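You operate a simulated robot arm through the tools that you are given. There is no shell and no other tool.

You are at the controls of a simulated robot arm. One attempt, no reset.

Task
Swap the burnt lamp segment for the one rated like the bench lamp, and light it.
Fine: bench switch off first, on last; burnt segment in the yellow tray; leave the other segment. Set down upright: burnt lamp segment. Where these are worked on the way, their far stop is far enough and under half their travel is too little: bench switch.

Only the result counts: the job must be done as asked and must still hold three seconds after the hand-in. Knocking over, shifting, dropping, spilling or breaking anything else fails it.

Robot
A 7-joint arm with a two-finger parallel gripper on a trunk, on a base that moves. Base frame: it is fixed to the floor where the robot stands at the start and does not move with it; the origin is under the middle of the robot, x ahead of it, y to its left, z up. Lengths are in mm, angles in rad, forces in N, time in s.
With the tool pointing down near the work surface it reaches from about 100 to 940 mm from the robot's upright axis, wherever it stands. Its first joint turns from -2.897 to 2.897 rad. Places, roughly: bench switch [2400, 900, 800]; burnt lamp segment [2750, 750, 1000]; lamp collar [2800, 700, 1000]; red banded segment, red plain segment [2500, 750, 1000]; yellow tray [2800, 900, 900]. Payload 1.57 kg.
Tool frame: the origin (TCP) lies between the finger pads and is the grasp point; the fingertips stand 30 mm ahead of it; z points along the fingers, y is the line along which they close. The gripper opens to 110 mm. The fingers are 24 mm wide and 12 mm thick; the gripper's body (48 by 112 mm) begins 78 mm behind the TCP.
Orientation is told as [roll, pitch, yaw] about the base's x, y, z axes, in that order, counted from this pose: with the fingers straight down and closing along the base's y, the tool's x points along the base's -x, its y along +y and its z along -z.

Tools
- The arm moves only by the tool play_rows. Its argument "series" is a list that holds one entry, the list of rows, each a list of 6 numbers: the shift along the tool's x, y, z in units of 250 mm (1.0 is 250 mm), then the turn, a rotation vector about the tool's x, y, z in units of 120 degrees (1.0 is 120 degrees). In form: [[[dx, dy, dz, rx, ry, rz], ...]]. A call has 1 to 20 rows; each row is the pose to reach, as a shift and turn from the pose commanded when the call began, along the tool's axes at that moment. "grip" is the finger opening in mm, from 0 to 110, set as the call begins (left out, the last holds). A call with a number of a shift or a turn outside -1 to 1 is refused whole. A row lasts 0.2 s, in which the tool goes at most 50 mm and 0.15 rad; a call with a longer step from one row to the next is refused whole, and so is a gripper value outside its range. A pose out of reach is approached as far as the arm can. The call stops where the force on the tool passes 40 N (or 10 N more than at its start, if that is more) or the arm is blocked; 0.2 s more then pass. Each finger travels about 108 mm/s and halts on what it meets, pressing with about 42 N; the grip force reading is that of the motor and also rises with nothing between the fingers. The clock runs only during rows and for 0.2 s after the last one: add rows that repeat a pose to give the fingers time. The reply holds the time, the measured pose of the TCP, the force on the tool along the base axes, the opening and the grip force, in the units named above and with some noise, with the torque about the TCP (base axes, N m) and any sound that the robot's microphone picked up.
- Cameras (640 x 400 px; columns grow to the right, rows downward): "scene" is now at [482.3, 162.6, 1477.8]; the picture's right is [-0.43, -0.90, 0.00], its down [-0.73, 0.35, -0.58] and it looks along [0.53, -0.25, -0.81] (base axes); focal length 233 px, centre (320, 200). "wrist" rides on the gripper at [70, 16, -141] in the tool frame; the picture's right is [-0.23, 0.97, 0.00], its down [-0.86, -0.20, -0.48] and it looks along [-0.47, -0.11, 0.88] (tool axes); focal length 222 px, centre (320, 200). There is no depth. A picture from a camera that has moved, and an enlarged one, comes with that camera's place and axes in the base frame and with its lens. The place of the scene camera against the robot may be out by one fixed shift of up to 25 mm in any direction.
- camera(camera): a new picture of that camera. It takes no simulated time.
- lift_body(by): slides the trunk up (or, below 0, down) by that many mm; the arm and the scene camera ride with it, the base frame stays. It gives what a move gives, with no picture.
- base_move(legs): drives the robot by 1 to 6 legs, each [ahead, left, turn to the left] in mm, mm and rad, along the robot's own axes; the way and the turn of a leg run together, so that a leg with both is an arc; at most 1500 mm and 3.142 rad a leg. The arm and the cameras ride along, it lands a little off, and it stops where it bumps. It gives what a move gives.
- head_to(pan, tilt): turns the head with the scene camera to pan (to the left, within 1.798 rad either way) and tilt (down, from -0.506 to 1.204), counted from straight ahead of the robot. It gives what a move gives.
- zoom(camera, box): a new picture of the part [left, top, right, bottom] of that camera's present view, enlarged. It takes no simulated time.
- close_job(): hands the job in; it is judged then, once.

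Nothing tells you exact positions but the pictures and the camera data. Unless the task says otherwise, let go and move clear before handing in.

The tools are called after "Emit:" by a JSON object that holds its "fn" and its "kwargs". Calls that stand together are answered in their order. play_rows: Moves the arm, as the interface text tells. Its arguments: {"type":"object","properties":{"series":{"type":"array","items":{"type":"array","items":{"type":"array","items":{"type":"number"}}}},"grip":{"type":"number"}},"required":["series"]} The other tools are called the same way: lift_body (by) moves the trunk up or down; base_move (legs) drives the base; head_to (pan, tilt) turns the head that bears the scene camera; camera (camera) takes a picture; zoom (camera, box) takes an enlarged picture of a part of a camera's view; close_job () hands the job in.

At the start:

```text
time: 0.0
position: [572.9, -78.5, 913.7]
tool_rot: [0.0, 0.001, -0.001]
wrist_force: [0.5, 0.1, -0.1]
moment: [-0.01, 0.02, -0.02]
grip_width: 110.2
grasp_force: 0.0
trunk travel left (down, up): [-525.0, 85.0]
robot x, y, heading: [-1.7, -1.5, -0.003]
head pan, tilt (commanded): [-0.443, 0.948]
```

scene: 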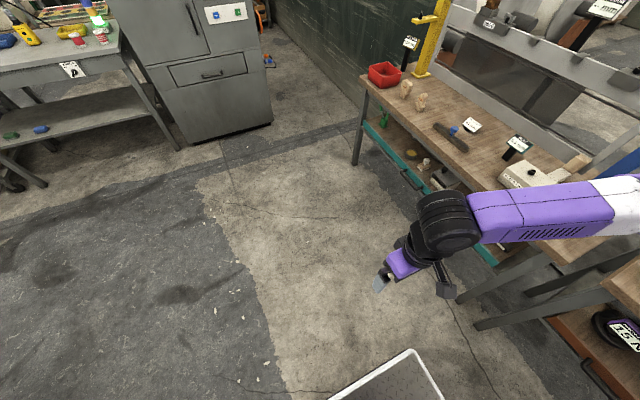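
wrist: 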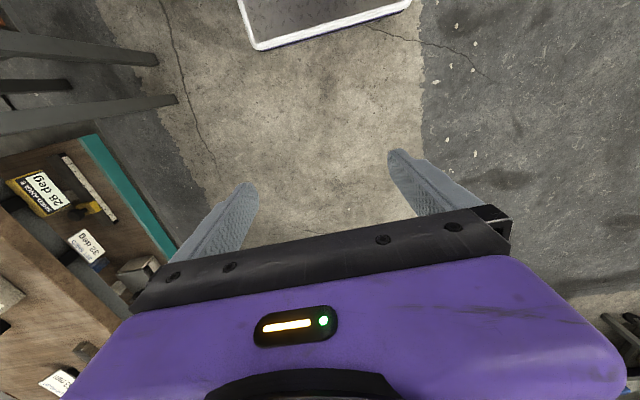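

I see a workshop from the start pose; the work place should be ahead and to the left, around x 2400–2800, y 700–900. I'll turn the head toward it first.

Emit:
{"fn": "head_to", "kwargs": {"pan": 0.3, "tilt": 0.25}}

```text
time: 1.1
position: [574.4, -78.8, 913.3]
tool_rot: [0.0, 0.001, -0.001]
wrist_force: [0.0, -0.4, 0.9]
moment: [-0.06, -0.01, 0.0]
grip_width: 109.4
grasp_force: 0.1
trunk travel left (down, up): [-525.0, 85.0]
robot x, y, heading: [0.0, 1.1, -0.001]
head pan, tilt (commanded): [0.3, 0.25]
```

The head has been turned left; now I take a picture to see the bench.

Emit:
{"fn": "camera", "kwargs": {"camera": "scene"}}

Emit:
{"fn": "zoom", "kwargs": {"camera": "scene", "box": [220, 120, 420, 245]}}

```text
taken
camera scene: at [505.8, 221.3, 1538.2], right [0.29, -0.96, 0.0], down [-0.24, -0.07, -0.97], along [0.93, 0.29, -0.25], focal length 233 px, centre (320, 200)
```

scene: 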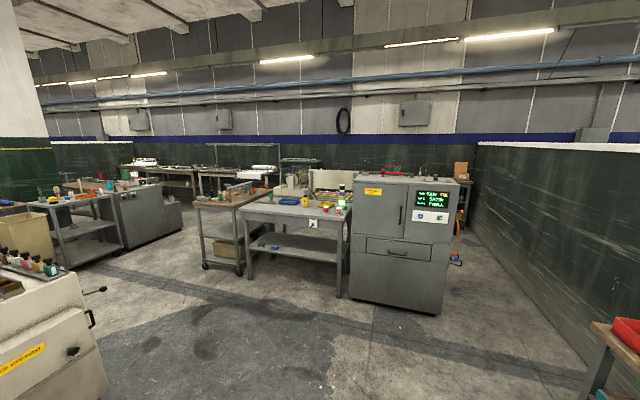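

```text
3.20 times, centred on (320, 182) of scene
camera zoom: at [505.8, 221.3, 1538.2], right [0.29, -0.96, 0.0], down [-0.24, -0.07, -0.97], along [0.93, 0.29, -0.25], focal length 746 px, centre (320, 256)
```

zoom: 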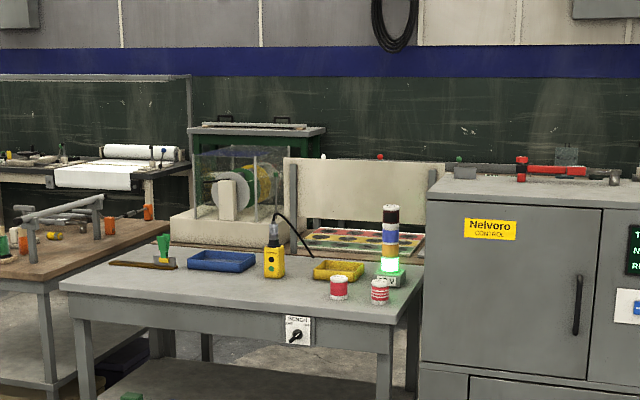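

The target bench has a stack lamp at the right, two red segments, blue and yellow trays, and a rotary switch on the front apron. I zoom in for details.

Emit:
{"fn": "zoom", "kwargs": {"camera": "scene", "box": [310, 178, 360, 210]}}

Emit:
{"fn": "zoom", "kwargs": {"camera": "scene", "box": [290, 205, 340, 237]}}

Emit:
{"fn": "zoom", "kwargs": {"camera": "scene", "box": [410, 180, 460, 212]}}

```text
12.50 times, centred on (335, 194) of scene
camera zoom: at [505.8, 221.3, 1538.2], right [0.29, -0.96, 0.0], down [-0.24, -0.07, -0.97], along [0.93, 0.29, -0.25], focal length 2915 px, centre (132, 275)
```

zoom: 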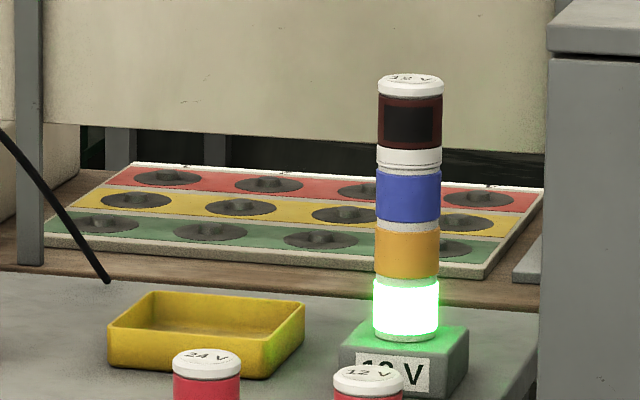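

```text
12.50 times, centred on (315, 221) of scene
camera zoom: at [505.8, 221.3, 1538.2], right [0.29, -0.96, 0.0], down [-0.24, -0.07, -0.97], along [0.93, 0.29, -0.25], focal length 2915 px, centre (382, -62)
```

zoom: 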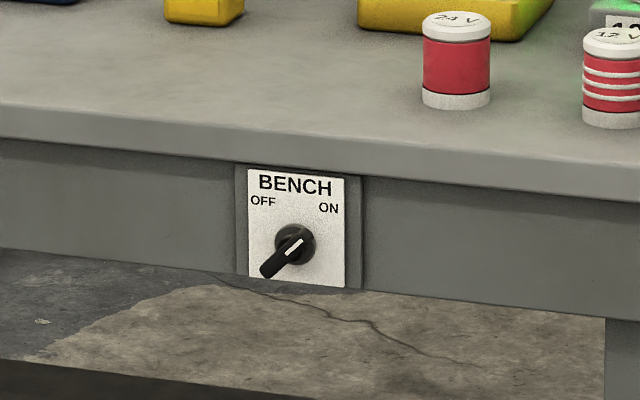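

```text
12.50 times, centred on (435, 196) of scene
camera zoom: at [505.8, 221.3, 1538.2], right [0.29, -0.96, 0.0], down [-0.24, -0.07, -0.97], along [0.93, 0.29, -0.25], focal length 2915 px, centre (-1118, 250)
```

zoom: 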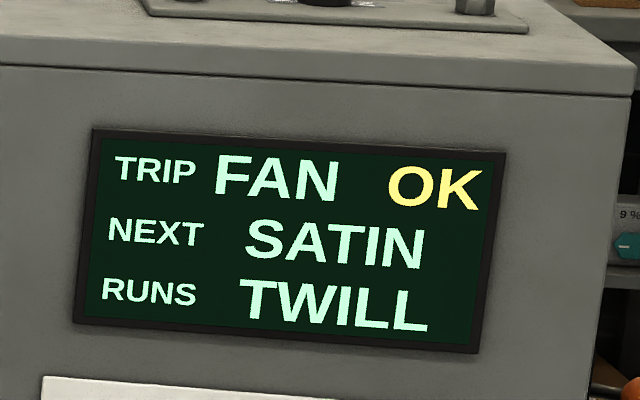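

The lamp base seems labelled 12 V, the plain red says 24 V and the banded red 12 V; the bench front edge is near x≈2410 and the top near z≈860. I drive toward the bench, stopping short so I can look closer.

Emit:
{"fn": "base_move", "kwargs": {"legs": [[1400, 800, 0]]}}

Emit:
{"fn": "head_to", "kwargs": {"pan": 0.0, "tilt": 0.6}}

Emit:
{"fn": "camera", "kwargs": {"camera": "scene"}}

```text
refused: leg 1 is longer than a leg can be; nothing moved
```

```text
time: 1.9
position: [573.9, -78.0, 913.8]
tool_rot: [0.002, 0.0, 0.0]
wrist_force: [0.2, 0.6, 0.3]
moment: [0.0, -0.04, 0.03]
grip_width: 110.0
grasp_force: 0.0
trunk travel left (down, up): [-525.0, 85.0]
robot x, y, heading: [0.9, -1.9, 0.0]
head pan, tilt (commanded): [0.0, 0.6]
```

```text
taken
camera scene: at [505.0, 193.8, 1506.1], right [0.0, -1.0, 0.0], down [-0.56, 0.0, -0.83], along [0.83, 0.0, -0.56], focal length 233 px, centre (320, 200)
```

scene: 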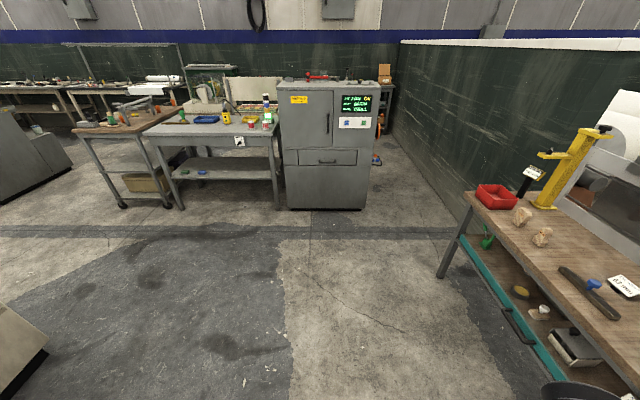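

The first leg was too long, so nothing moved; the way ahead to the bench is clear floor. I drive it in two legs.

Emit:
{"fn": "base_move", "kwargs": {"legs": [[700, 400, 0], [700, 430, 0]]}}

Emit:
{"fn": "camera", "kwargs": {"camera": "scene"}}

Emit:
{"fn": "camera", "kwargs": {"camera": "wrist"}}

```text
time: 10.2
position: [1960.8, 786.7, 915.0]
tool_rot: [-0.001, 0.0, 0.021]
wrist_force: [-0.9, 0.1, 0.7]
moment: [-0.01, 0.0, 0.01]
grip_width: 109.9
grasp_force: 0.0
trunk travel left (down, up): [-525.0, 85.0]
robot x, y, heading: [1383.5, 853.6, 0.02]
head pan, tilt (commanded): [0.0, 0.6]
```

```text
taken
camera scene: at [1886.9, 1057.4, 1506.1], right [0.02, -1.0, 0.0], down [-0.56, -0.01, -0.83], along [0.82, 0.02, -0.56], focal length 233 px, centre (320, 200)
```

scene: 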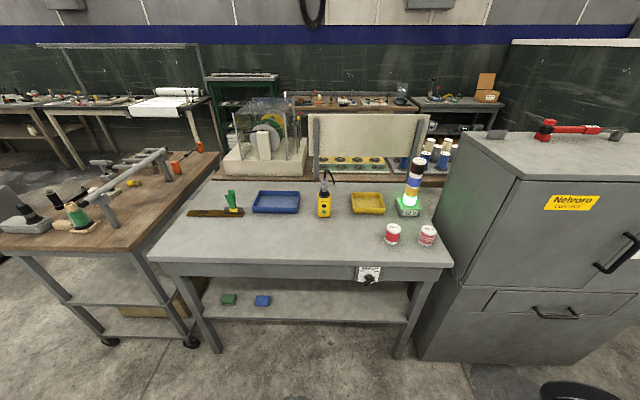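

```text
taken
camera wrist: at [1890.3, 801.3, 1055.7], right [0.21, 0.98, 0.0], down [0.86, -0.18, 0.48], along [0.47, -0.1, -0.88], focal length 222 px, centre (320, 200)
```

wrist: 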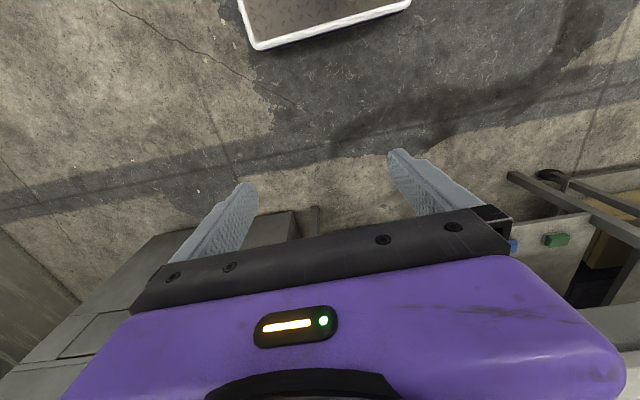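

Emit:
{"fn": "zoom", "kwargs": {"camera": "scene", "box": [340, 150, 460, 225]}}

Emit:
{"fn": "zoom", "kwargs": {"camera": "scene", "box": [375, 215, 445, 259]}}

Emit:
{"fn": "zoom", "kwargs": {"camera": "scene", "box": [340, 255, 400, 293]}}

Emit:
{"fn": "zoom", "kwargs": {"camera": "scene", "box": [390, 185, 430, 220]}}

```text
5.33 times, centred on (400, 188) of scene
camera zoom: at [1886.9, 1057.4, 1506.1], right [0.02, -1.0, 0.0], down [-0.56, -0.01, -0.83], along [0.82, 0.02, -0.56], focal length 1244 px, centre (-107, 267)
```

zoom: 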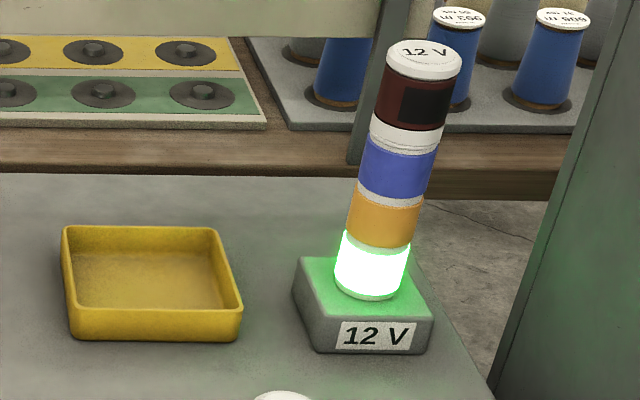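

```text
9.09 times, centred on (410, 237) of scene
camera zoom: at [1886.9, 1057.4, 1506.1], right [0.02, -1.0, 0.0], down [-0.56, -0.01, -0.83], along [0.82, 0.02, -0.56], focal length 2120 px, centre (-498, -136)
```

zoom: 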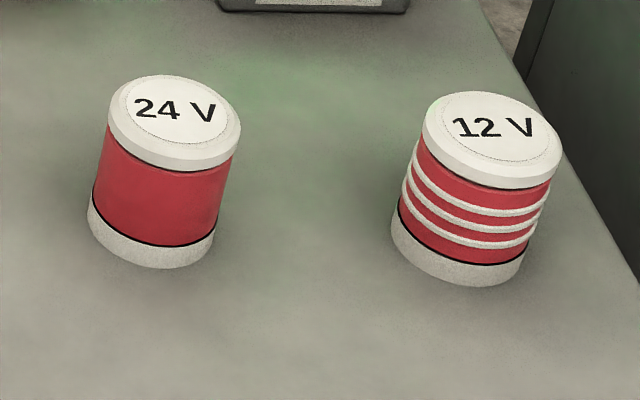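

```text
10.53 times, centred on (370, 274) of scene
camera zoom: at [1886.9, 1057.4, 1506.1], right [0.02, -1.0, 0.0], down [-0.56, -0.01, -0.83], along [0.82, 0.02, -0.56], focal length 2455 px, centre (-206, -579)
```

zoom: 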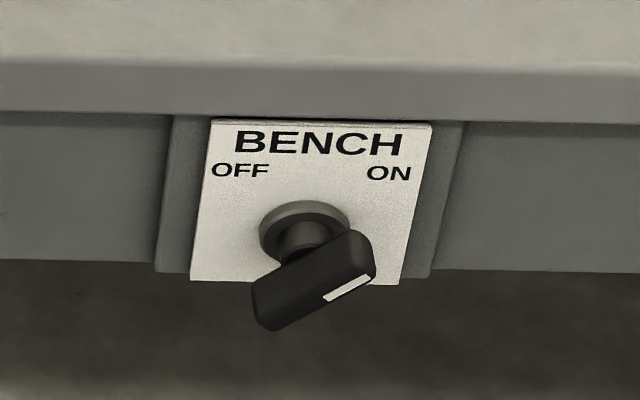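

```text
11.43 times, centred on (410, 202) of scene
camera zoom: at [1886.9, 1057.4, 1506.1], right [0.02, -1.0, 0.0], down [-0.56, -0.01, -0.83], along [0.82, 0.02, -0.56], focal length 2665 px, centre (-709, 171)
```

zoom: 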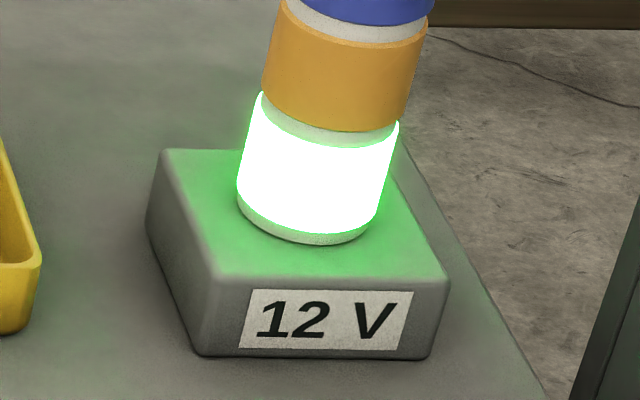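

The bench lamp is 12 V, so the banded red segment (12 V) is the replacement; the burnt one is at about (2728, 684, 1093), the tray near (2790, 847), the switch near (2425, 896, 810) with its mark toward ON. I'll first swing the tool to point forward, for working the switch.

Emit:
{"fn": "play_rows", "kwargs": {"series": [[[-0.05, 0, 0, 0, -0.0625, 0], [-0.1, 0, 0, 0, -0.125, 0], [-0.15, 0, 0, 0, -0.1875, 0], [-0.2, 0, 0, 0, -0.25, 0], [-0.25, 0, 0, 0, -0.3125, 0], [-0.3, 0, 0, 0, -0.375, 0], [-0.35, 0, 0, 0, -0.4375, 0], [-0.4, 0, 0, 0, -0.5, 0], [-0.45, 0, 0, 0, -0.5625, 0], [-0.5, 0, 0, 0, -0.625, 0], [-0.55, 0, 0, 0, -0.6875, 0], [-0.6, 0, 0, 0, -0.75, 0]]], "grip": 60}}

Emit:
{"fn": "camera", "kwargs": {"camera": "scene"}}

Emit:
{"fn": "camera", "kwargs": {"camera": "wrist"}}

```text
time: 12.8
position: [2111.0, 789.4, 914.6]
tool_rot: [-2.662, -1.568, 2.68]
wrist_force: [-0.7, 0.1, -0.7]
moment: [-0.02, 0.0, 0.01]
grip_width: 59.9
grasp_force: 0.0
trunk travel left (down, up): [-525.0, 85.0]
robot x, y, heading: [1385.2, 851.8, 0.023]
head pan, tilt (commanded): [0.0, 0.6]
```

```text
taken
camera scene: at [1886.7, 1057.3, 1506.2], right [0.02, -1.0, 0.0], down [-0.56, -0.01, -0.83], along [0.82, 0.02, -0.56], focal length 233 px, centre (320, 200)
```

scene: 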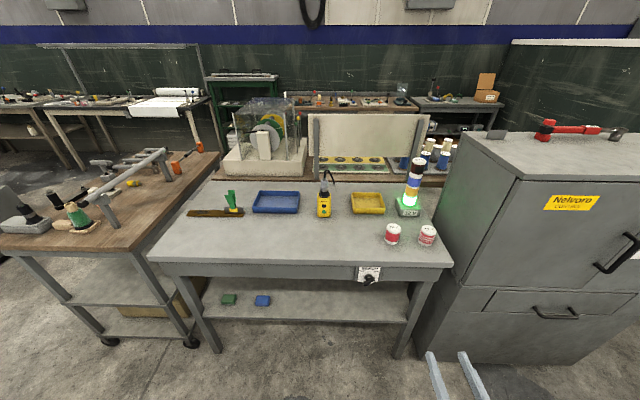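

```text
taken
camera wrist: at [1968.9, 803.2, 844.5], right [-0.02, 0.97, 0.23], down [-0.48, -0.21, 0.85], along [0.88, -0.09, 0.47], focal length 222 px, centre (320, 200)
```

wrist: 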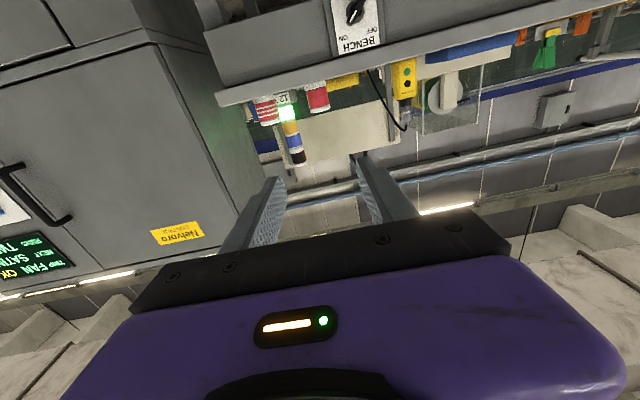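

The tool now points forward and the wrist view shows the switch plate (it appears at around x 2455, y 893, z 760 by triangulation). I drive a bit closer with the tool still well short of the bench.

Emit:
{"fn": "base_move", "kwargs": {"legs": [[210, 80, -0.02]]}}

Emit:
{"fn": "camera", "kwargs": {"camera": "scene"}}

Emit:
{"fn": "camera", "kwargs": {"camera": "wrist"}}

```text
time: 14.5
position: [2318.0, 861.2, 914.4]
tool_rot: [-0.692, -1.572, 0.695]
wrist_force: [0.2, 0.1, 0.7]
moment: [-0.01, 0.01, 0.0]
grip_width: 60.1
grasp_force: 0.1
trunk travel left (down, up): [-525.0, 85.0]
robot x, y, heading: [1592.0, 937.3, 0.007]
head pan, tilt (commanded): [0.0, 0.6]
```

```text
taken
camera scene: at [2098.0, 1132.3, 1506.1], right [0.01, -1.0, 0.0], down [-0.56, 0.0, -0.83], along [0.83, 0.0, -0.56], focal length 233 px, centre (320, 200)
```

scene: 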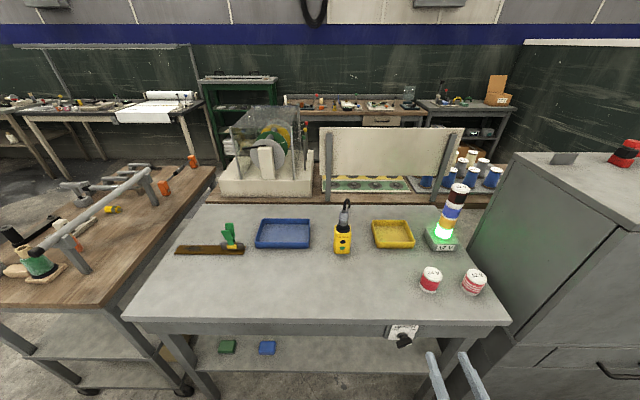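

```text
taken
camera wrist: at [2175.6, 877.2, 844.6], right [-0.01, 0.97, 0.23], down [-0.48, -0.2, 0.86], along [0.88, -0.1, 0.47], focal length 222 px, centre (320, 200)
```

wrist: 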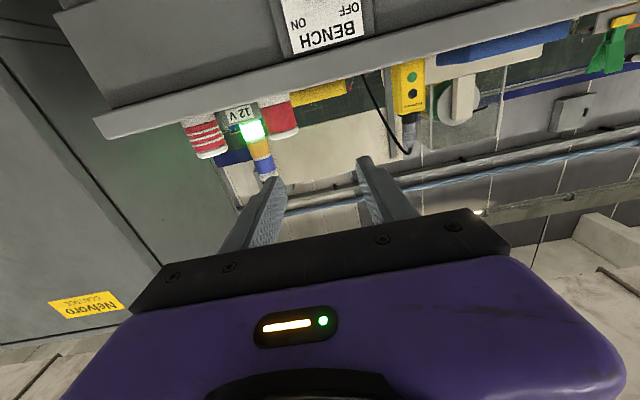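

I zoom the scene view on the fingertips to calibrate the scene camera's offset, and on the switch.

Emit:
{"fn": "zoom", "kwargs": {"camera": "scene", "box": [370, 310, 514, 400]}}

Emit:
{"fn": "zoom", "kwargs": {"camera": "wrist", "box": [240, 0, 400, 100]}}

```text
4.44 times, centred on (442, 355) of scene
camera zoom: at [2098.0, 1132.3, 1506.1], right [0.01, -1.0, 0.0], down [-0.56, 0.0, -0.83], along [0.83, 0.0, -0.56], focal length 1036 px, centre (-222, -489)
```

zoom: 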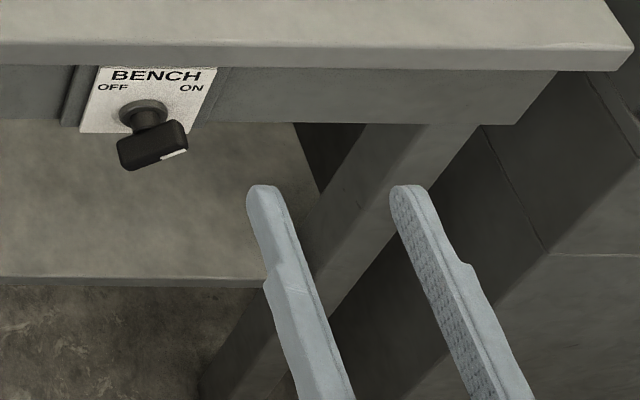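

```text
4.00 times, centred on (320, 50) of wrist
camera zoom: at [2175.6, 877.2, 844.6], right [-0.01, 0.97, 0.23], down [-0.48, -0.2, 0.86], along [0.88, -0.1, 0.47], focal length 888 px, centre (320, 800)
```

zoom: 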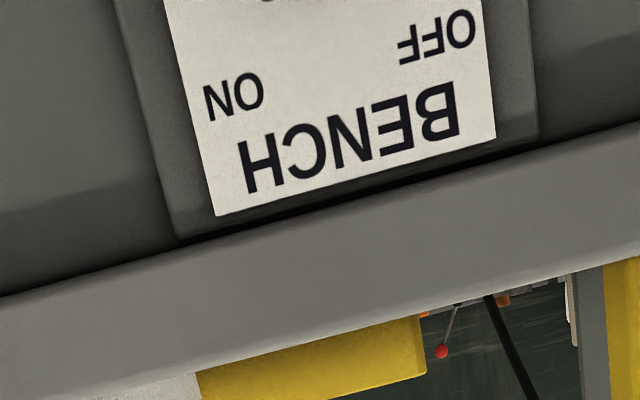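

The scene camera appears about 13 mm off sideways; I trust the wrist camera more. I lower the tool to the switch height, in line with it but still short of it.

Emit:
{"fn": "play_rows", "kwargs": {"series": [[[0.12, 0.026, 0, 0, 0, 0], [0.24, 0.052, 0, 0, 0, 0], [0.36, 0.078, 0, 0, 0, 0], [0.48, 0.104, 0, 0, 0, 0], [0.58, 0.128, 0, 0, 0, 0], [0.58, 0.128, 0, 0, 0, 0]]]}}

Emit:
{"fn": "camera", "kwargs": {"camera": "scene"}}

Emit:
{"fn": "camera", "kwargs": {"camera": "wrist"}}

```text
time: 15.9
position: [2317.5, 894.4, 768.9]
tool_rot: [-2.337, -1.571, 2.341]
wrist_force: [0.3, 0.0, -0.5]
moment: [0.0, 0.01, 0.02]
grip_width: 60.3
grasp_force: 0.0
trunk travel left (down, up): [-525.0, 85.0]
robot x, y, heading: [1594.6, 936.9, 0.007]
head pan, tilt (commanded): [0.0, 0.6]
```

```text
taken
camera scene: at [2098.0, 1132.3, 1506.1], right [0.01, -1.0, 0.0], down [-0.56, 0.0, -0.83], along [0.83, 0.0, -0.56], focal length 233 px, centre (320, 200)
```

scene: 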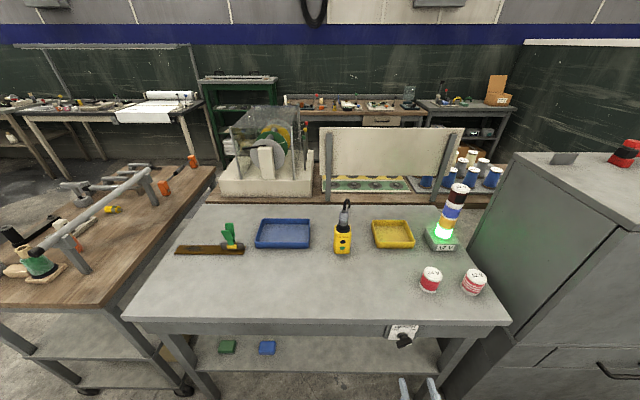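

```text
taken
camera wrist: at [2175.2, 909.6, 699.0], right [-0.01, 0.97, 0.23], down [-0.48, -0.2, 0.86], along [0.88, -0.1, 0.47], focal length 222 px, centre (320, 200)
```

wrist: 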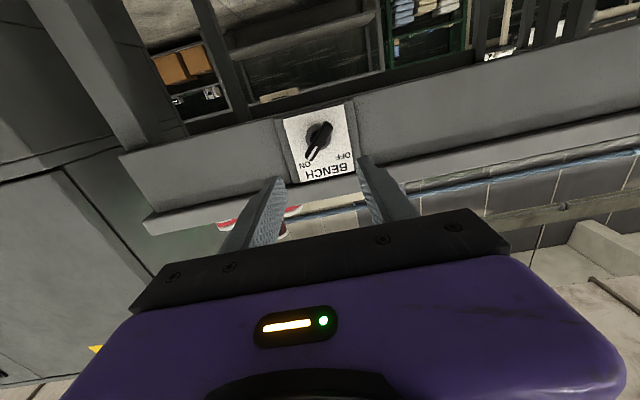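

Emit:
{"fn": "zoom", "kwargs": {"camera": "wrist", "box": [256, 90, 384, 190]}}

Emit:
{"fn": "zoom", "kwargs": {"camera": "scene", "box": [360, 310, 488, 400]}}

```text
4.00 times, centred on (320, 140) of wrist
camera zoom: at [2175.2, 909.6, 699.0], right [-0.01, 0.97, 0.23], down [-0.48, -0.2, 0.86], along [0.88, -0.1, 0.47], focal length 888 px, centre (320, 440)
```

zoom: 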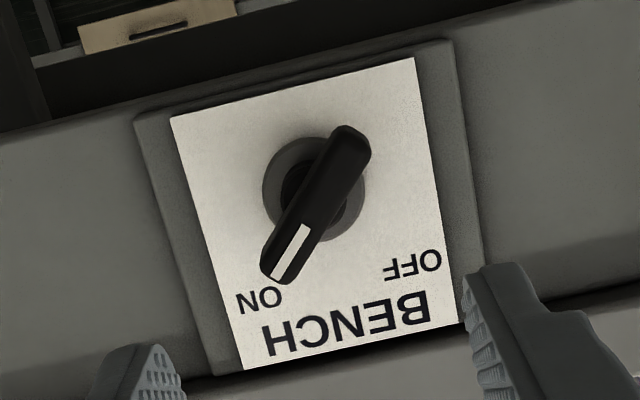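

```text
4.44 times, centred on (424, 355) of scene
camera zoom: at [2098.0, 1132.3, 1506.1], right [0.01, -1.0, 0.0], down [-0.56, 0.0, -0.83], along [0.83, 0.0, -0.56], focal length 1036 px, centre (-142, -489)
```

zoom: 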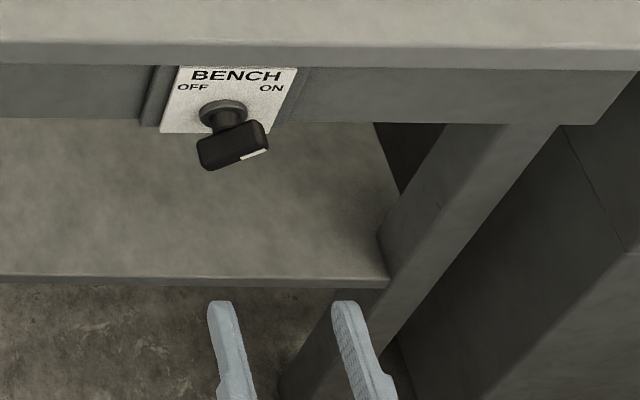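

The knob axis is at about (plate x 2456, y 894, z 760), its bar ~45 mm long pointing 45° to ON. I turn the hand 45° so the fingers straddle the bar, and set the opening to 40 before going in.

Emit:
{"fn": "play_rows", "kwargs": {"series": [[[0.006, 0, 0.02, 0, 0, 0.0625], [0.012, 0, 0.04, 0, 0, 0.125], [0.018, 0, 0.06, 0, 0, 0.1875], [0.024, 0, 0.08, 0, 0, 0.25], [0.03, 0, 0.1, 0, 0, 0.3125], [0.037, 0, 0.12, 0, 0, 0.375], [0.037, 0, 0.12, 0, 0, 0.375]]], "grip": 40}}

Emit:
{"fn": "camera", "kwargs": {"camera": "wrist"}}

Emit:
{"fn": "zoom", "kwargs": {"camera": "wrist", "box": [256, 90, 384, 190]}}

```text
time: 17.5
position: [2347.4, 894.2, 760.0]
tool_rot: [1.571, -0.783, -1.566]
wrist_force: [-1.3, 0.0, 0.2]
moment: [0.02, 0.03, 0.0]
grip_width: 40.1
grasp_force: 0.0
trunk travel left (down, up): [-525.0, 85.0]
robot x, y, heading: [1597.9, 939.2, 0.002]
head pan, tilt (commanded): [0.0, 0.6]
```

```text
taken
camera wrist: at [2205.3, 953.8, 722.0], right [0.0, 0.53, 0.85], down [-0.47, -0.75, 0.46], along [0.88, -0.4, 0.25], focal length 222 px, centre (320, 200)
```

wrist: 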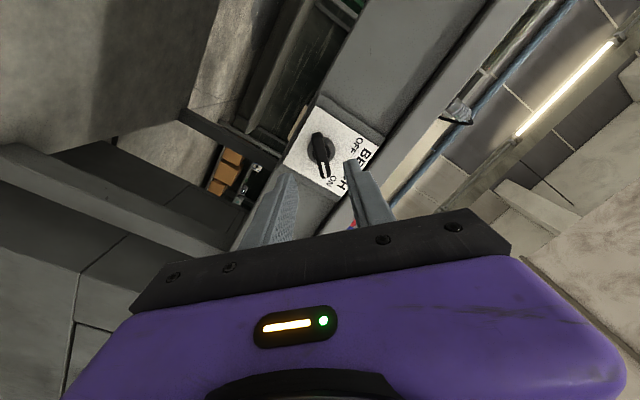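

```text
4.00 times, centred on (320, 140) of wrist
camera zoom: at [2205.3, 953.8, 722.0], right [0.0, 0.53, 0.85], down [-0.47, -0.75, 0.46], along [0.88, -0.4, 0.25], focal length 888 px, centre (320, 440)
```

zoom: 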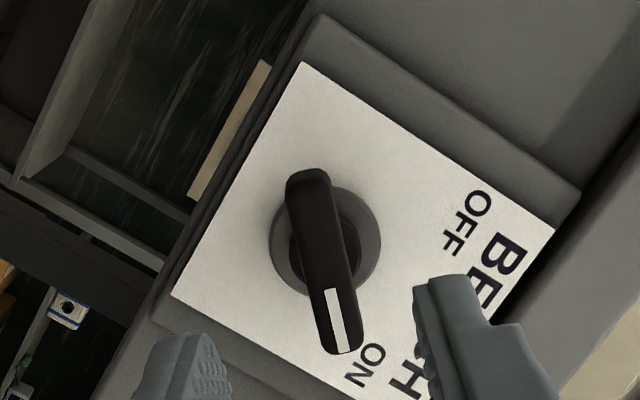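

The bar lies in line with the tool's x axis and about 2 mm off in y. I go straight in to TCP x≈2410, then take a look before closing.

Emit:
{"fn": "play_rows", "kwargs": {"series": [[[0, 0.008, 0.08, 0, 0, 0], [0, 0.008, 0.16, 0, 0, 0], [0, 0.008, 0.21, 0, 0, 0], [0, 0.008, 0.25, 0, 0, 0], [0, 0.008, 0.25, 0, 0, 0]]]}}

Emit:
{"fn": "camera", "kwargs": {"camera": "wrist"}}

Emit:
{"fn": "zoom", "kwargs": {"camera": "scene", "box": [360, 310, 488, 400]}}

```text
time: 18.7
position: [2411.6, 894.8, 762.1]
tool_rot: [1.571, -0.787, -1.566]
wrist_force: [0.9, -0.3, -1.4]
moment: [0.02, 0.01, 0.0]
grip_width: 39.9
grasp_force: 0.1
trunk travel left (down, up): [-525.0, 85.0]
robot x, y, heading: [1596.9, 934.3, 0.004]
head pan, tilt (commanded): [0.0, 0.6]
```

```text
taken
camera wrist: at [2268.1, 955.5, 724.2], right [0.0, 0.53, 0.85], down [-0.47, -0.75, 0.46], along [0.88, -0.4, 0.25], focal length 222 px, centre (320, 200)
```

wrist: 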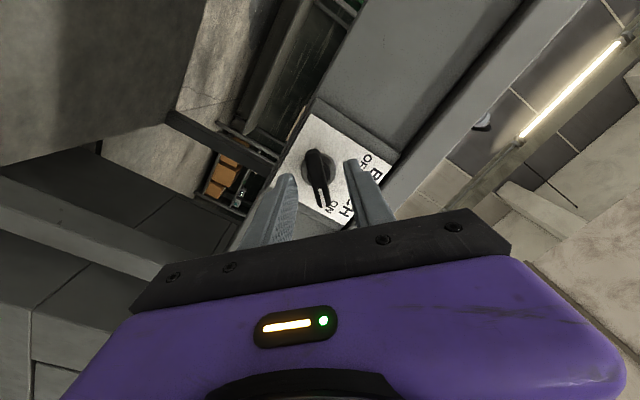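

```text
4.44 times, centred on (424, 355) of scene
camera zoom: at [2098.1, 1132.4, 1506.1], right [0.01, -1.0, 0.0], down [-0.56, 0.0, -0.83], along [0.83, 0.0, -0.56], focal length 1036 px, centre (-142, -489)
```

zoom: 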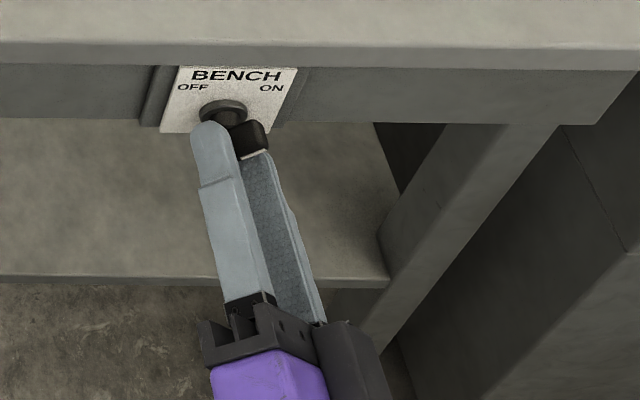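

Emit:
{"fn": "zoom", "kwargs": {"camera": "wrist", "box": [256, 110, 416, 210]}}

```text
4.00 times, centred on (336, 160) of wrist
camera zoom: at [2268.1, 955.5, 724.2], right [0.0, 0.53, 0.85], down [-0.47, -0.75, 0.46], along [0.88, -0.4, 0.25], focal length 888 px, centre (256, 360)
```

zoom: 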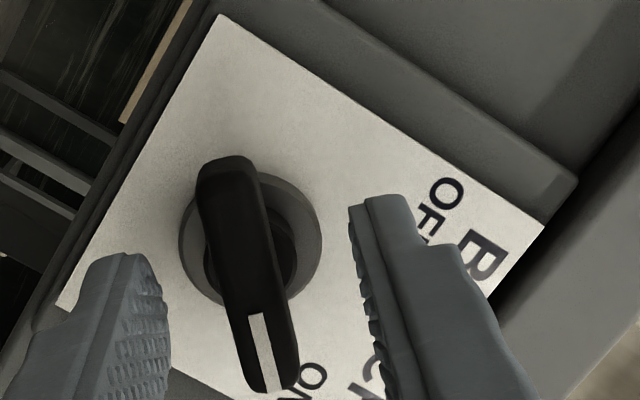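

The fingers straddle the bar; the shaft axis is ~2.5 mm further along tool x. I make that small correction, then close.

Emit:
{"fn": "play_rows", "kwargs": {"series": [[[0.01, -0.003, 0.01, 0, 0, 0], [0.01, -0.003, 0.01, 0, 0, 0]]]}}

Emit:
{"fn": "play_rows", "kwargs": {"series": [[[0, 0, 0, 0, 0, 0], [0, 0, 0, 0, 0, 0], [0, 0, 0, 0, 0, 0], [0, 0, 0, 0, 0, 0]]], "grip": 0}}

Emit:
{"fn": "camera", "kwargs": {"camera": "wrist"}}

```text
time: 19.3
position: [2412.1, 897.3, 759.1]
tool_rot: [1.571, -0.786, -1.565]
wrist_force: [0.1, 0.8, 0.1]
moment: [0.02, 0.0, 0.0]
grip_width: 40.0
grasp_force: 0.0
trunk travel left (down, up): [-525.0, 85.0]
robot x, y, heading: [1595.1, 938.9, 0.004]
head pan, tilt (commanded): [0.0, 0.6]
```

```text
time: 20.3
position: [2412.4, 897.4, 758.7]
tool_rot: [1.569, -0.784, -1.566]
wrist_force: [2.3, -2.8, -5.0]
moment: [0.02, 0.39, -0.36]
grip_width: 12.0
grasp_force: 29.0
trunk travel left (down, up): [-525.0, 85.0]
robot x, y, heading: [1596.8, 934.0, 0.002]
head pan, tilt (commanded): [0.0, 0.6]
```

```text
taken
camera wrist: at [2269.8, 957.0, 721.4], right [0.0, 0.53, 0.85], down [-0.47, -0.75, 0.46], along [0.88, -0.4, 0.25], focal length 222 px, centre (320, 200)
```

wrist: 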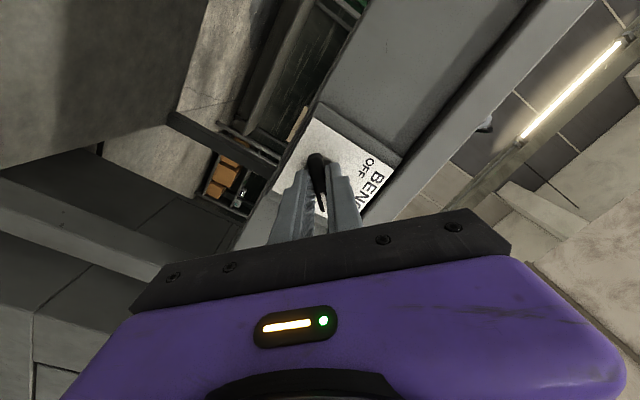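

The bar is held (12 mm). I now turn it counter-clockwise (seen from the front) toward OFF, 90°.

Emit:
{"fn": "play_rows", "kwargs": {"series": [[[0, 0, 0, 0, 0, -0.0625], [0, 0, 0, 0, 0, -0.125], [0, 0, 0, 0, 0, -0.1875], [0, 0, 0, 0, 0, -0.25], [0, 0, 0, 0, 0, -0.3125], [0, 0, 0, 0, 0, -0.375], [0, 0, 0, 0, 0, -0.4375], [0, 0, 0, 0, 0, -0.5], [0, 0, 0, 0, 0, -0.5625], [0, 0, 0, 0, 0, -0.625], [0, 0, 0, 0, 0, -0.6875], [0, 0, 0, 0, 0, -0.75], [0, 0, 0, 0, 0, -0.75]]]}}

Emit:
{"fn": "camera", "kwargs": {"camera": "wrist"}}

Emit:
{"fn": "camera", "kwargs": {"camera": "scene"}}

```text
time: 23.1
position: [2413.1, 892.3, 758.9]
tool_rot: [-1.572, -0.784, 1.567]
wrist_force: [-15.1, -30.7, -6.0]
moment: [0.1, -0.28, -0.64]
grip_width: 11.8
grasp_force: 29.5
trunk travel left (down, up): [-525.0, 85.0]
robot x, y, heading: [1592.3, 935.5, -0.0]
head pan, tilt (commanded): [0.0, 0.6]
```

```text
taken
camera wrist: at [2270.0, 854.9, 698.2], right [0.0, 0.85, -0.53], down [-0.48, 0.47, 0.75], along [0.88, 0.25, 0.41], focal length 222 px, centre (320, 200)
```

wrist: 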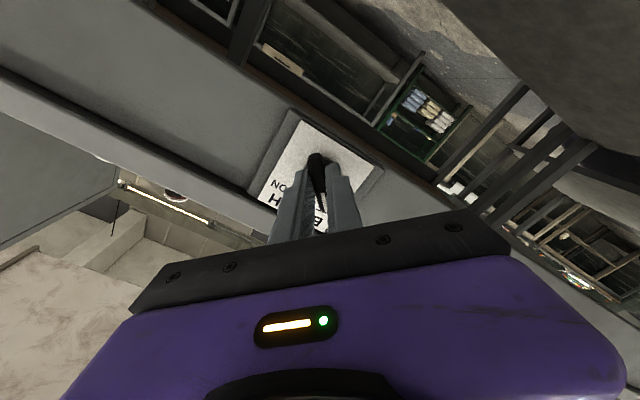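

```text
taken
camera scene: at [2097.8, 1131.4, 1506.3], right [0.01, -1.0, 0.0], down [-0.56, 0.0, -0.83], along [0.83, 0.0, -0.56], focal length 233 px, centre (320, 200)
```

scene: 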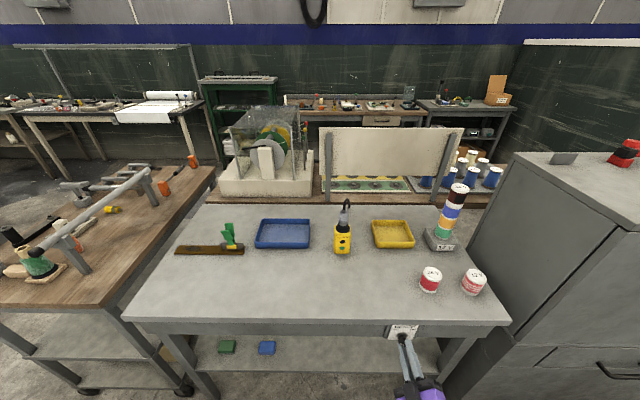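

The lamp went dark, so the switch is OFF. I relieve the sideways load (~5 mm), then open and back straight out.

Emit:
{"fn": "play_rows", "kwargs": {"series": [[[0.014, -0.014, 0, 0, 0, 0], [0.014, -0.014, 0, 0, 0, 0]]]}}

Emit:
{"fn": "play_rows", "kwargs": {"series": [[[0, 0, 0, 0, 0, 0], [0, 0, 0, 0, 0, 0], [0, 0, -0.1, 0, 0, 0], [0, 0, -0.25, 0, 0, 0], [0, 0, -0.4, 0, 0, 0], [0, 0, -0.4, 0, 0, 0]]], "grip": 40}}

Emit:
{"fn": "camera", "kwargs": {"camera": "wrist"}}

Emit:
{"fn": "zoom", "kwargs": {"camera": "scene", "box": [360, 310, 488, 400]}}

```text
time: 23.7
position: [2413.0, 892.1, 759.8]
tool_rot: [-1.57, -0.783, 1.578]
wrist_force: [-13.3, -13.8, -6.1]
moment: [0.01, 0.01, -0.73]
grip_width: 12.2
grasp_force: 29.0
trunk travel left (down, up): [-525.0, 85.0]
robot x, y, heading: [1592.3, 936.8, 0.007]
head pan, tilt (commanded): [0.0, 0.6]
```

```text
time: 25.1
position: [2311.5, 889.8, 758.9]
tool_rot: [-1.57, -0.786, 1.577]
wrist_force: [-0.1, -0.4, -0.4]
moment: [-0.01, 0.03, 0.02]
grip_width: 39.9
grasp_force: 0.0
trunk travel left (down, up): [-525.0, 85.0]
robot x, y, heading: [1593.5, 938.0, 0.006]
head pan, tilt (commanded): [0.0, 0.6]
```

```text
taken
camera wrist: at [2169.2, 850.9, 698.5], right [0.0, 0.85, -0.53], down [-0.48, 0.46, 0.75], along [0.88, 0.26, 0.41], focal length 222 px, centre (320, 200)
```

wrist: 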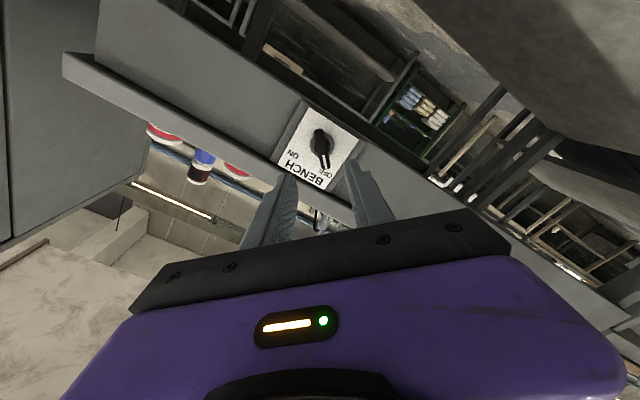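

```text
4.44 times, centred on (424, 355) of scene
camera zoom: at [2098.2, 1132.3, 1506.1], right [0.01, -1.0, 0.0], down [-0.56, 0.0, -0.83], along [0.83, 0.0, -0.56], focal length 1036 px, centre (-142, -489)
```

zoom: 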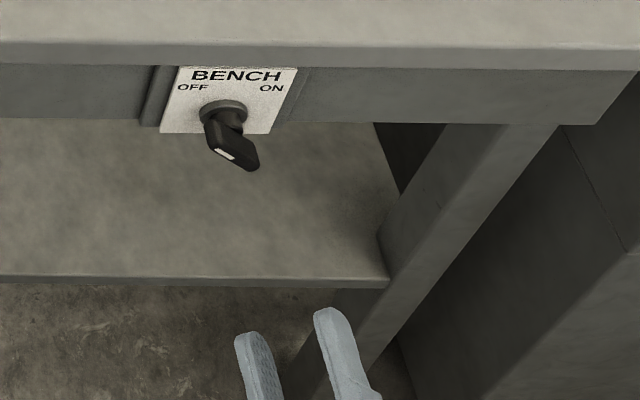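

The switch mark points to OFF. Now I raise the tool in front of the bench and turn the hand level again.

Emit:
{"fn": "play_rows", "kwargs": {"series": [[[-0.085, -0.085, 0, 0, 0, 0.047], [-0.17, -0.17, 0, 0, 0, 0.094], [-0.255, -0.255, 0, 0, 0, 0.141], [-0.34, -0.34, 0, 0, 0, 0.188], [-0.425, -0.425, 0, 0, 0, 0.235], [-0.51, -0.51, 0, 0, 0, 0.282], [-0.595, -0.595, 0, 0, 0, 0.329], [-0.68, -0.68, 0, 0, 0, 0.375], [-0.765, -0.765, 0, 0, 0, 0.375], [-0.85, -0.85, 0, 0, 0, 0.375], [-0.85, -0.85, 0, 0, 0, 0.375]]]}}

Emit:
{"fn": "camera", "kwargs": {"camera": "wrist"}}

```text
time: 27.5
position: [2312.4, 891.4, 1060.6]
tool_rot: [0.582, -1.569, -0.578]
wrist_force: [-0.4, -1.0, -0.4]
moment: [0.02, 0.02, -0.03]
grip_width: 39.9
grasp_force: 0.0
trunk travel left (down, up): [-525.0, 85.0]
robot x, y, heading: [1590.1, 934.6, 0.006]
head pan, tilt (commanded): [0.0, 0.6]
```

```text
taken
camera wrist: at [2170.7, 906.5, 990.8], right [-0.01, 0.97, 0.23], down [-0.48, -0.2, 0.86], along [0.88, -0.1, 0.47], focal length 222 px, centre (320, 200)
```

wrist: 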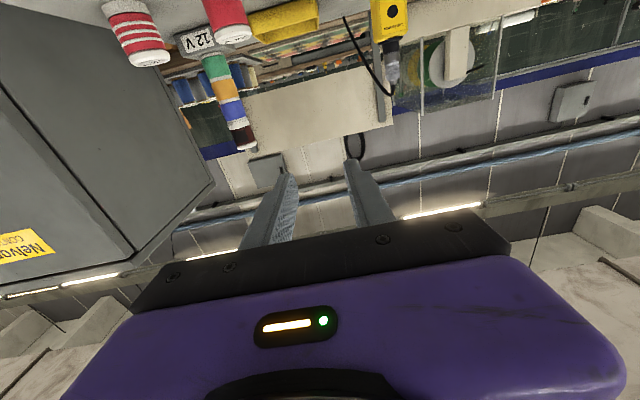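

I zoom in on the lamp and its collar and on the segments from here.

Emit:
{"fn": "zoom", "kwargs": {"camera": "wrist", "box": [160, 30, 280, 160]}}

Emit:
{"fn": "zoom", "kwargs": {"camera": "wrist", "box": [90, 0, 270, 80]}}

Emit:
{"fn": "zoom", "kwargs": {"camera": "scene", "box": [420, 170, 484, 255]}}

```text
3.08 times, centred on (220, 95) of wrist
camera zoom: at [2170.7, 906.5, 990.8], right [-0.01, 0.97, 0.23], down [-0.48, -0.2, 0.86], along [0.88, -0.1, 0.47], focal length 684 px, centre (628, 523)
```

zoom: 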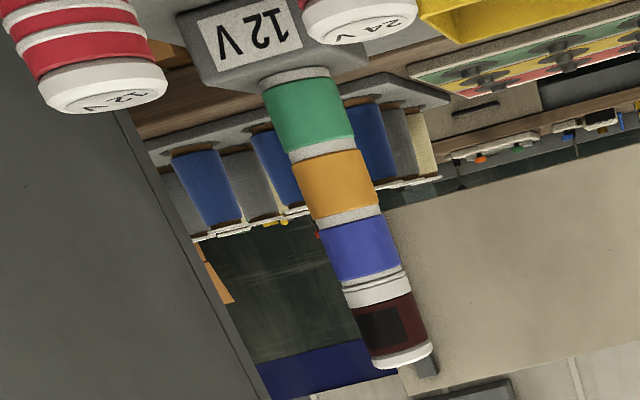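

```text
3.56 times, centred on (180, 40) of wrist
camera zoom: at [2170.7, 906.5, 990.8], right [-0.01, 0.97, 0.23], down [-0.48, -0.2, 0.86], along [0.88, -0.1, 0.47], focal length 790 px, centre (818, 769)
```

zoom: 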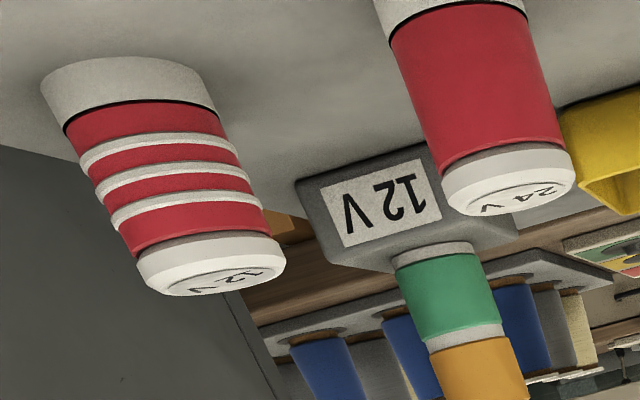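

```text
4.71 times, centred on (452, 212) of scene
camera zoom: at [2098.1, 1132.3, 1506.1], right [0.01, -1.0, 0.0], down [-0.56, 0.0, -0.83], along [0.83, 0.0, -0.56], focal length 1097 px, centre (-301, 141)
```

zoom: 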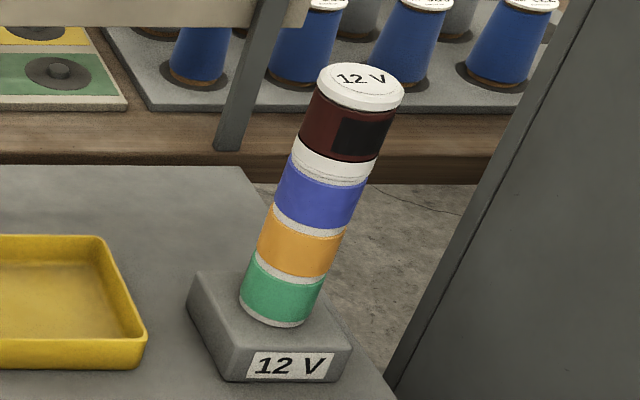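

The lamp top is at about z≈1100 near (2755, 688). I now turn the tool to point down while raising it, still in front of the bench.

Emit:
{"fn": "play_rows", "kwargs": {"series": [[[-0.04, 0, 0, 0, 0.0625, 0], [-0.08, 0, 0, 0, 0.125, 0], [-0.12, 0, 0, 0, 0.1875, 0], [-0.16, 0, 0, 0, 0.25, 0], [-0.2, 0, 0, 0, 0.3125, 0], [-0.24, 0, 0, 0, 0.375, 0], [-0.28, 0, 0, 0, 0.4375, 0], [-0.32, 0, 0, 0, 0.5, 0], [-0.36, 0, 0, 0, 0.5625, 0], [-0.4, 0, 0, 0, 0.625, 0], [-0.44, 0, 0, 0, 0.6875, 0], [-0.48, 0, 0, 0, 0.75, 0], [-0.48, 0, 0, 0, 0.75, 0]]], "grip": 100}}

Emit:
{"fn": "camera", "kwargs": {"camera": "wrist"}}

Emit:
{"fn": "camera", "kwargs": {"camera": "scene"}}

```text
time: 30.3
position: [2344.6, 884.4, 1113.2]
tool_rot: [0.0, -0.784, 0.005]
wrist_force: [0.7, 1.0, 0.2]
moment: [-0.01, -0.01, -0.01]
grip_width: 100.1
grasp_force: 0.0
out of reach, approached as far as the arm can: row 2, 3, 4, 5, 6, 7, 8, 9, 10, 11, 12, 13
trunk travel left (down, up): [-525.0, 85.0]
robot x, y, heading: [1593.0, 936.8, 0.006]
head pan, tilt (commanded): [0.0, 0.6]
```

```text
taken
camera wrist: at [2195.7, 900.1, 1165.0], right [0.16, 0.97, 0.16], down [0.27, -0.2, 0.94], along [0.95, -0.1, -0.29], focal length 222 px, centre (320, 200)
```

wrist: 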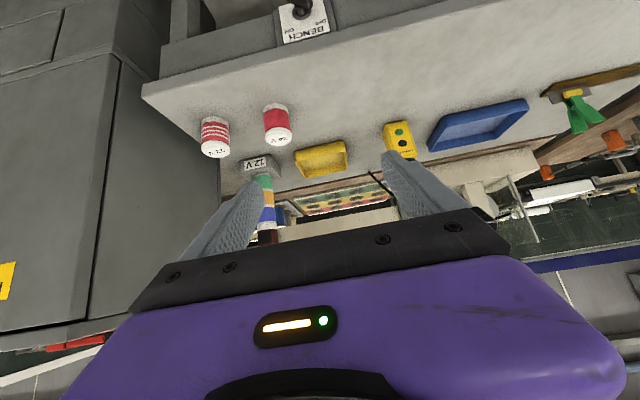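

```text
taken
camera scene: at [2098.1, 1132.4, 1506.1], right [0.01, -1.0, 0.0], down [-0.56, 0.0, -0.83], along [0.83, 0.0, -0.56], focal length 233 px, centre (320, 200)
```

scene: 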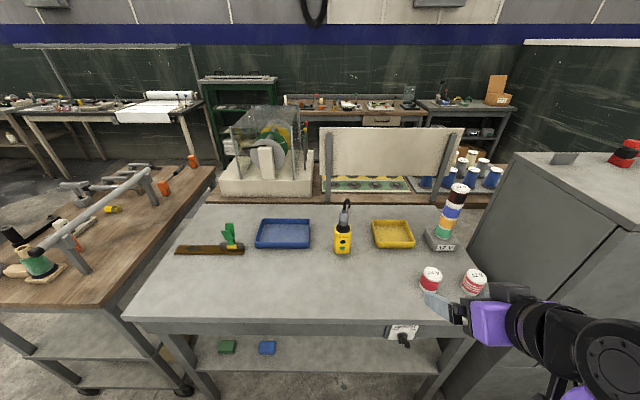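

The arm couldn't reach the downward pose that high from here (it stopped at 45°). I make a small test move down to see which frame is in force and whether the tilt relaxes.

Emit:
{"fn": "play_rows", "kwargs": {"series": [[[0, 0, 0.05, 0, 0, 0], [0, 0, 0.1, 0, 0, 0], [0, 0, 0.15, 0, 0, 0], [0, 0, 0.2, 0, 0, 0], [0, 0, 0.2, 0, 0, 0]]]}}

```text
time: 31.5
position: [2382.4, 886.3, 1079.6]
tool_rot: [0.0, -0.782, 0.004]
wrist_force: [0.0, 0.0, -0.7]
moment: [-0.01, 0.02, 0.0]
grip_width: 99.9
grasp_force: 0.1
trunk travel left (down, up): [-525.0, 85.0]
robot x, y, heading: [1595.9, 937.1, 0.004]
head pan, tilt (commanded): [0.0, 0.6]
```

The move went along the 45° axis, so the commanded pose is the one actually reached. I raise the trunk fully so that the downward pose at lamp height becomes easier.

Emit:
{"fn": "lift_body", "kwargs": {"by": 84}}

Emit:
{"fn": "play_rows", "kwargs": {"series": [[[0.12, 0, 0.02, 0, 0, 0], [0.24, 0, 0.04, 0, 0, 0], [0.36, 0, 0.06, 0, 0, 0], [0.48, 0, 0.08, 0, 0, 0], [0.6, 0, 0.1, 0, 0, 0], [0.7, 0, 0.136, 0, 0, 0], [0.7, 0, 0.136, 0, 0.0625, 0], [0.7, 0, 0.136, 0, 0.125, 0], [0.7, 0, 0.136, 0, 0.1875, 0], [0.7, 0, 0.136, 0, 0.25, 0], [0.7, 0, 0.136, 0, 0.3125, 0], [0.7, 0, 0.136, 0, 0.375, 0], [0.7, 0, 0.136, 0, 0.375, 0]]]}}

Emit:
{"fn": "camera", "kwargs": {"camera": "wrist"}}

Emit:
{"fn": "camera", "kwargs": {"camera": "scene"}}

```text
time: 32.7
position: [2381.9, 885.9, 1163.0]
tool_rot: [-0.001, -0.785, 0.006]
wrist_force: [0.2, 0.1, 0.0]
moment: [0.0, -0.03, 0.0]
grip_width: 100.1
grasp_force: 0.1
trunk travel left (down, up): [-609.0, 1.0]
robot x, y, heading: [1594.1, 938.1, 0.007]
head pan, tilt (commanded): [0.0, 0.6]
```

```text
time: 35.7
position: [2217.1, 718.3, 1013.3]
tool_rot: [-0.002, 0.007, -0.468]
wrist_force: [-0.4, 0.0, 0.4]
moment: [0.06, -0.07, 0.0]
grip_width: 99.9
grasp_force: 0.0
out of reach, approached as far as the arm can: row 10, 11, 12
trunk travel left (down, up): [-609.0, 1.0]
robot x, y, heading: [1594.2, 937.6, 0.008]
head pan, tilt (commanded): [0.0, 0.6]
stopped in row 13: the arm was blocked; the commanded pose is now the measured one
```

```text
taken
camera wrist: at [2161.5, 765.0, 1155.7], right [0.64, 0.77, 0.0], down [0.68, -0.56, 0.47], along [0.36, -0.31, -0.88], focal length 222 px, centre (320, 200)
```

wrist: 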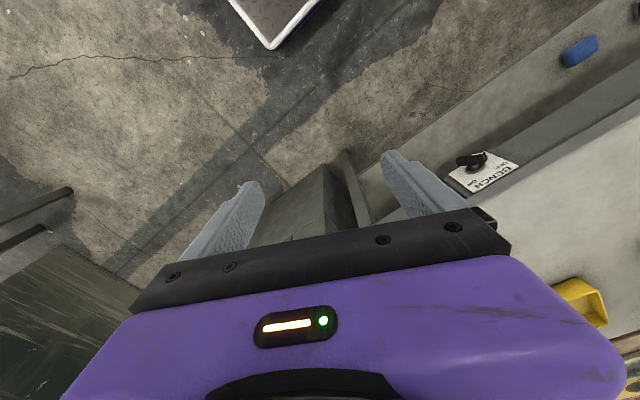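

```text
taken
camera scene: at [2096.5, 1132.4, 1590.8], right [0.01, -1.0, 0.0], down [-0.56, 0.0, -0.83], along [0.83, 0.01, -0.56], focal length 233 px, centre (320, 200)
```

scene: 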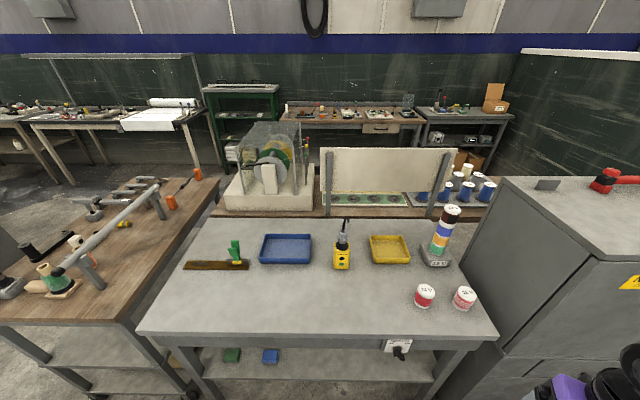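

The arm drifted sideways to (2217, 718, 1013), pointing down with a yaw of −0.47; nothing was touched. I bring it back to yaw 0 and nearer the middle.

Emit:
{"fn": "play_rows", "kwargs": {"series": [[[0.05, 0.1, 0, 0, 0, -0.045], [0.1, 0.2, 0, 0, 0, -0.09], [0.15, 0.3, 0, 0, 0, -0.134], [0.2, 0.4, 0, 0, 0, -0.179], [0.2526, 0.4995, 0, 0, 0, -0.2234], [0.2526, 0.4995, 0, 0, 0, -0.2234]]]}}

Emit:
{"fn": "camera", "kwargs": {"camera": "scene"}}

```text
time: 37.1
position: [2218.7, 862.0, 1014.3]
tool_rot: [0.001, 0.007, 0.006]
wrist_force: [-0.6, 0.2, 0.6]
moment: [0.01, 0.02, 0.02]
grip_width: 99.9
grasp_force: 0.0
trunk travel left (down, up): [-609.0, 1.0]
robot x, y, heading: [1593.1, 935.1, 0.007]
head pan, tilt (commanded): [0.0, 0.6]
```

```text
taken
camera scene: at [2097.7, 1133.6, 1590.1], right [0.01, -1.0, 0.0], down [-0.56, 0.0, -0.83], along [0.83, 0.01, -0.56], focal length 233 px, centre (320, 200)
```

scene: 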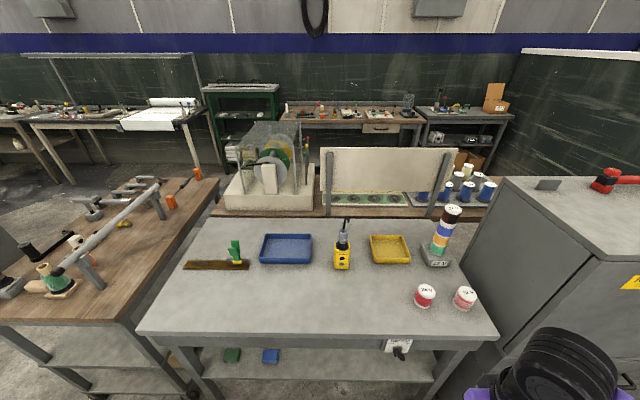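

Down pose recovered at (2219, 862, 1014). Now I test how high the tool can go pointing down.

Emit:
{"fn": "play_rows", "kwargs": {"series": [[[0, 0, -0.1, 0, 0, 0], [0, 0, -0.2, 0, 0, 0], [0, 0, -0.3, 0, 0, 0], [0, 0, -0.4, 0, 0, 0], [0, 0, -0.5, 0, 0, 0], [0, 0, -0.6, 0, 0, 0], [0, 0, -0.68, 0, 0, 0], [0, 0, -0.68, 0, 0, 0]]]}}

```text
time: 38.9
position: [2218.4, 859.4, 1186.1]
tool_rot: [0.002, 0.006, 0.005]
wrist_force: [0.0, -0.2, -0.1]
moment: [-0.01, 0.01, -0.05]
grip_width: 100.0
grasp_force: 0.1
trunk travel left (down, up): [-609.0, 1.0]
robot x, y, heading: [1592.9, 934.5, 0.006]
head pan, tilt (commanded): [0.0, 0.6]
```

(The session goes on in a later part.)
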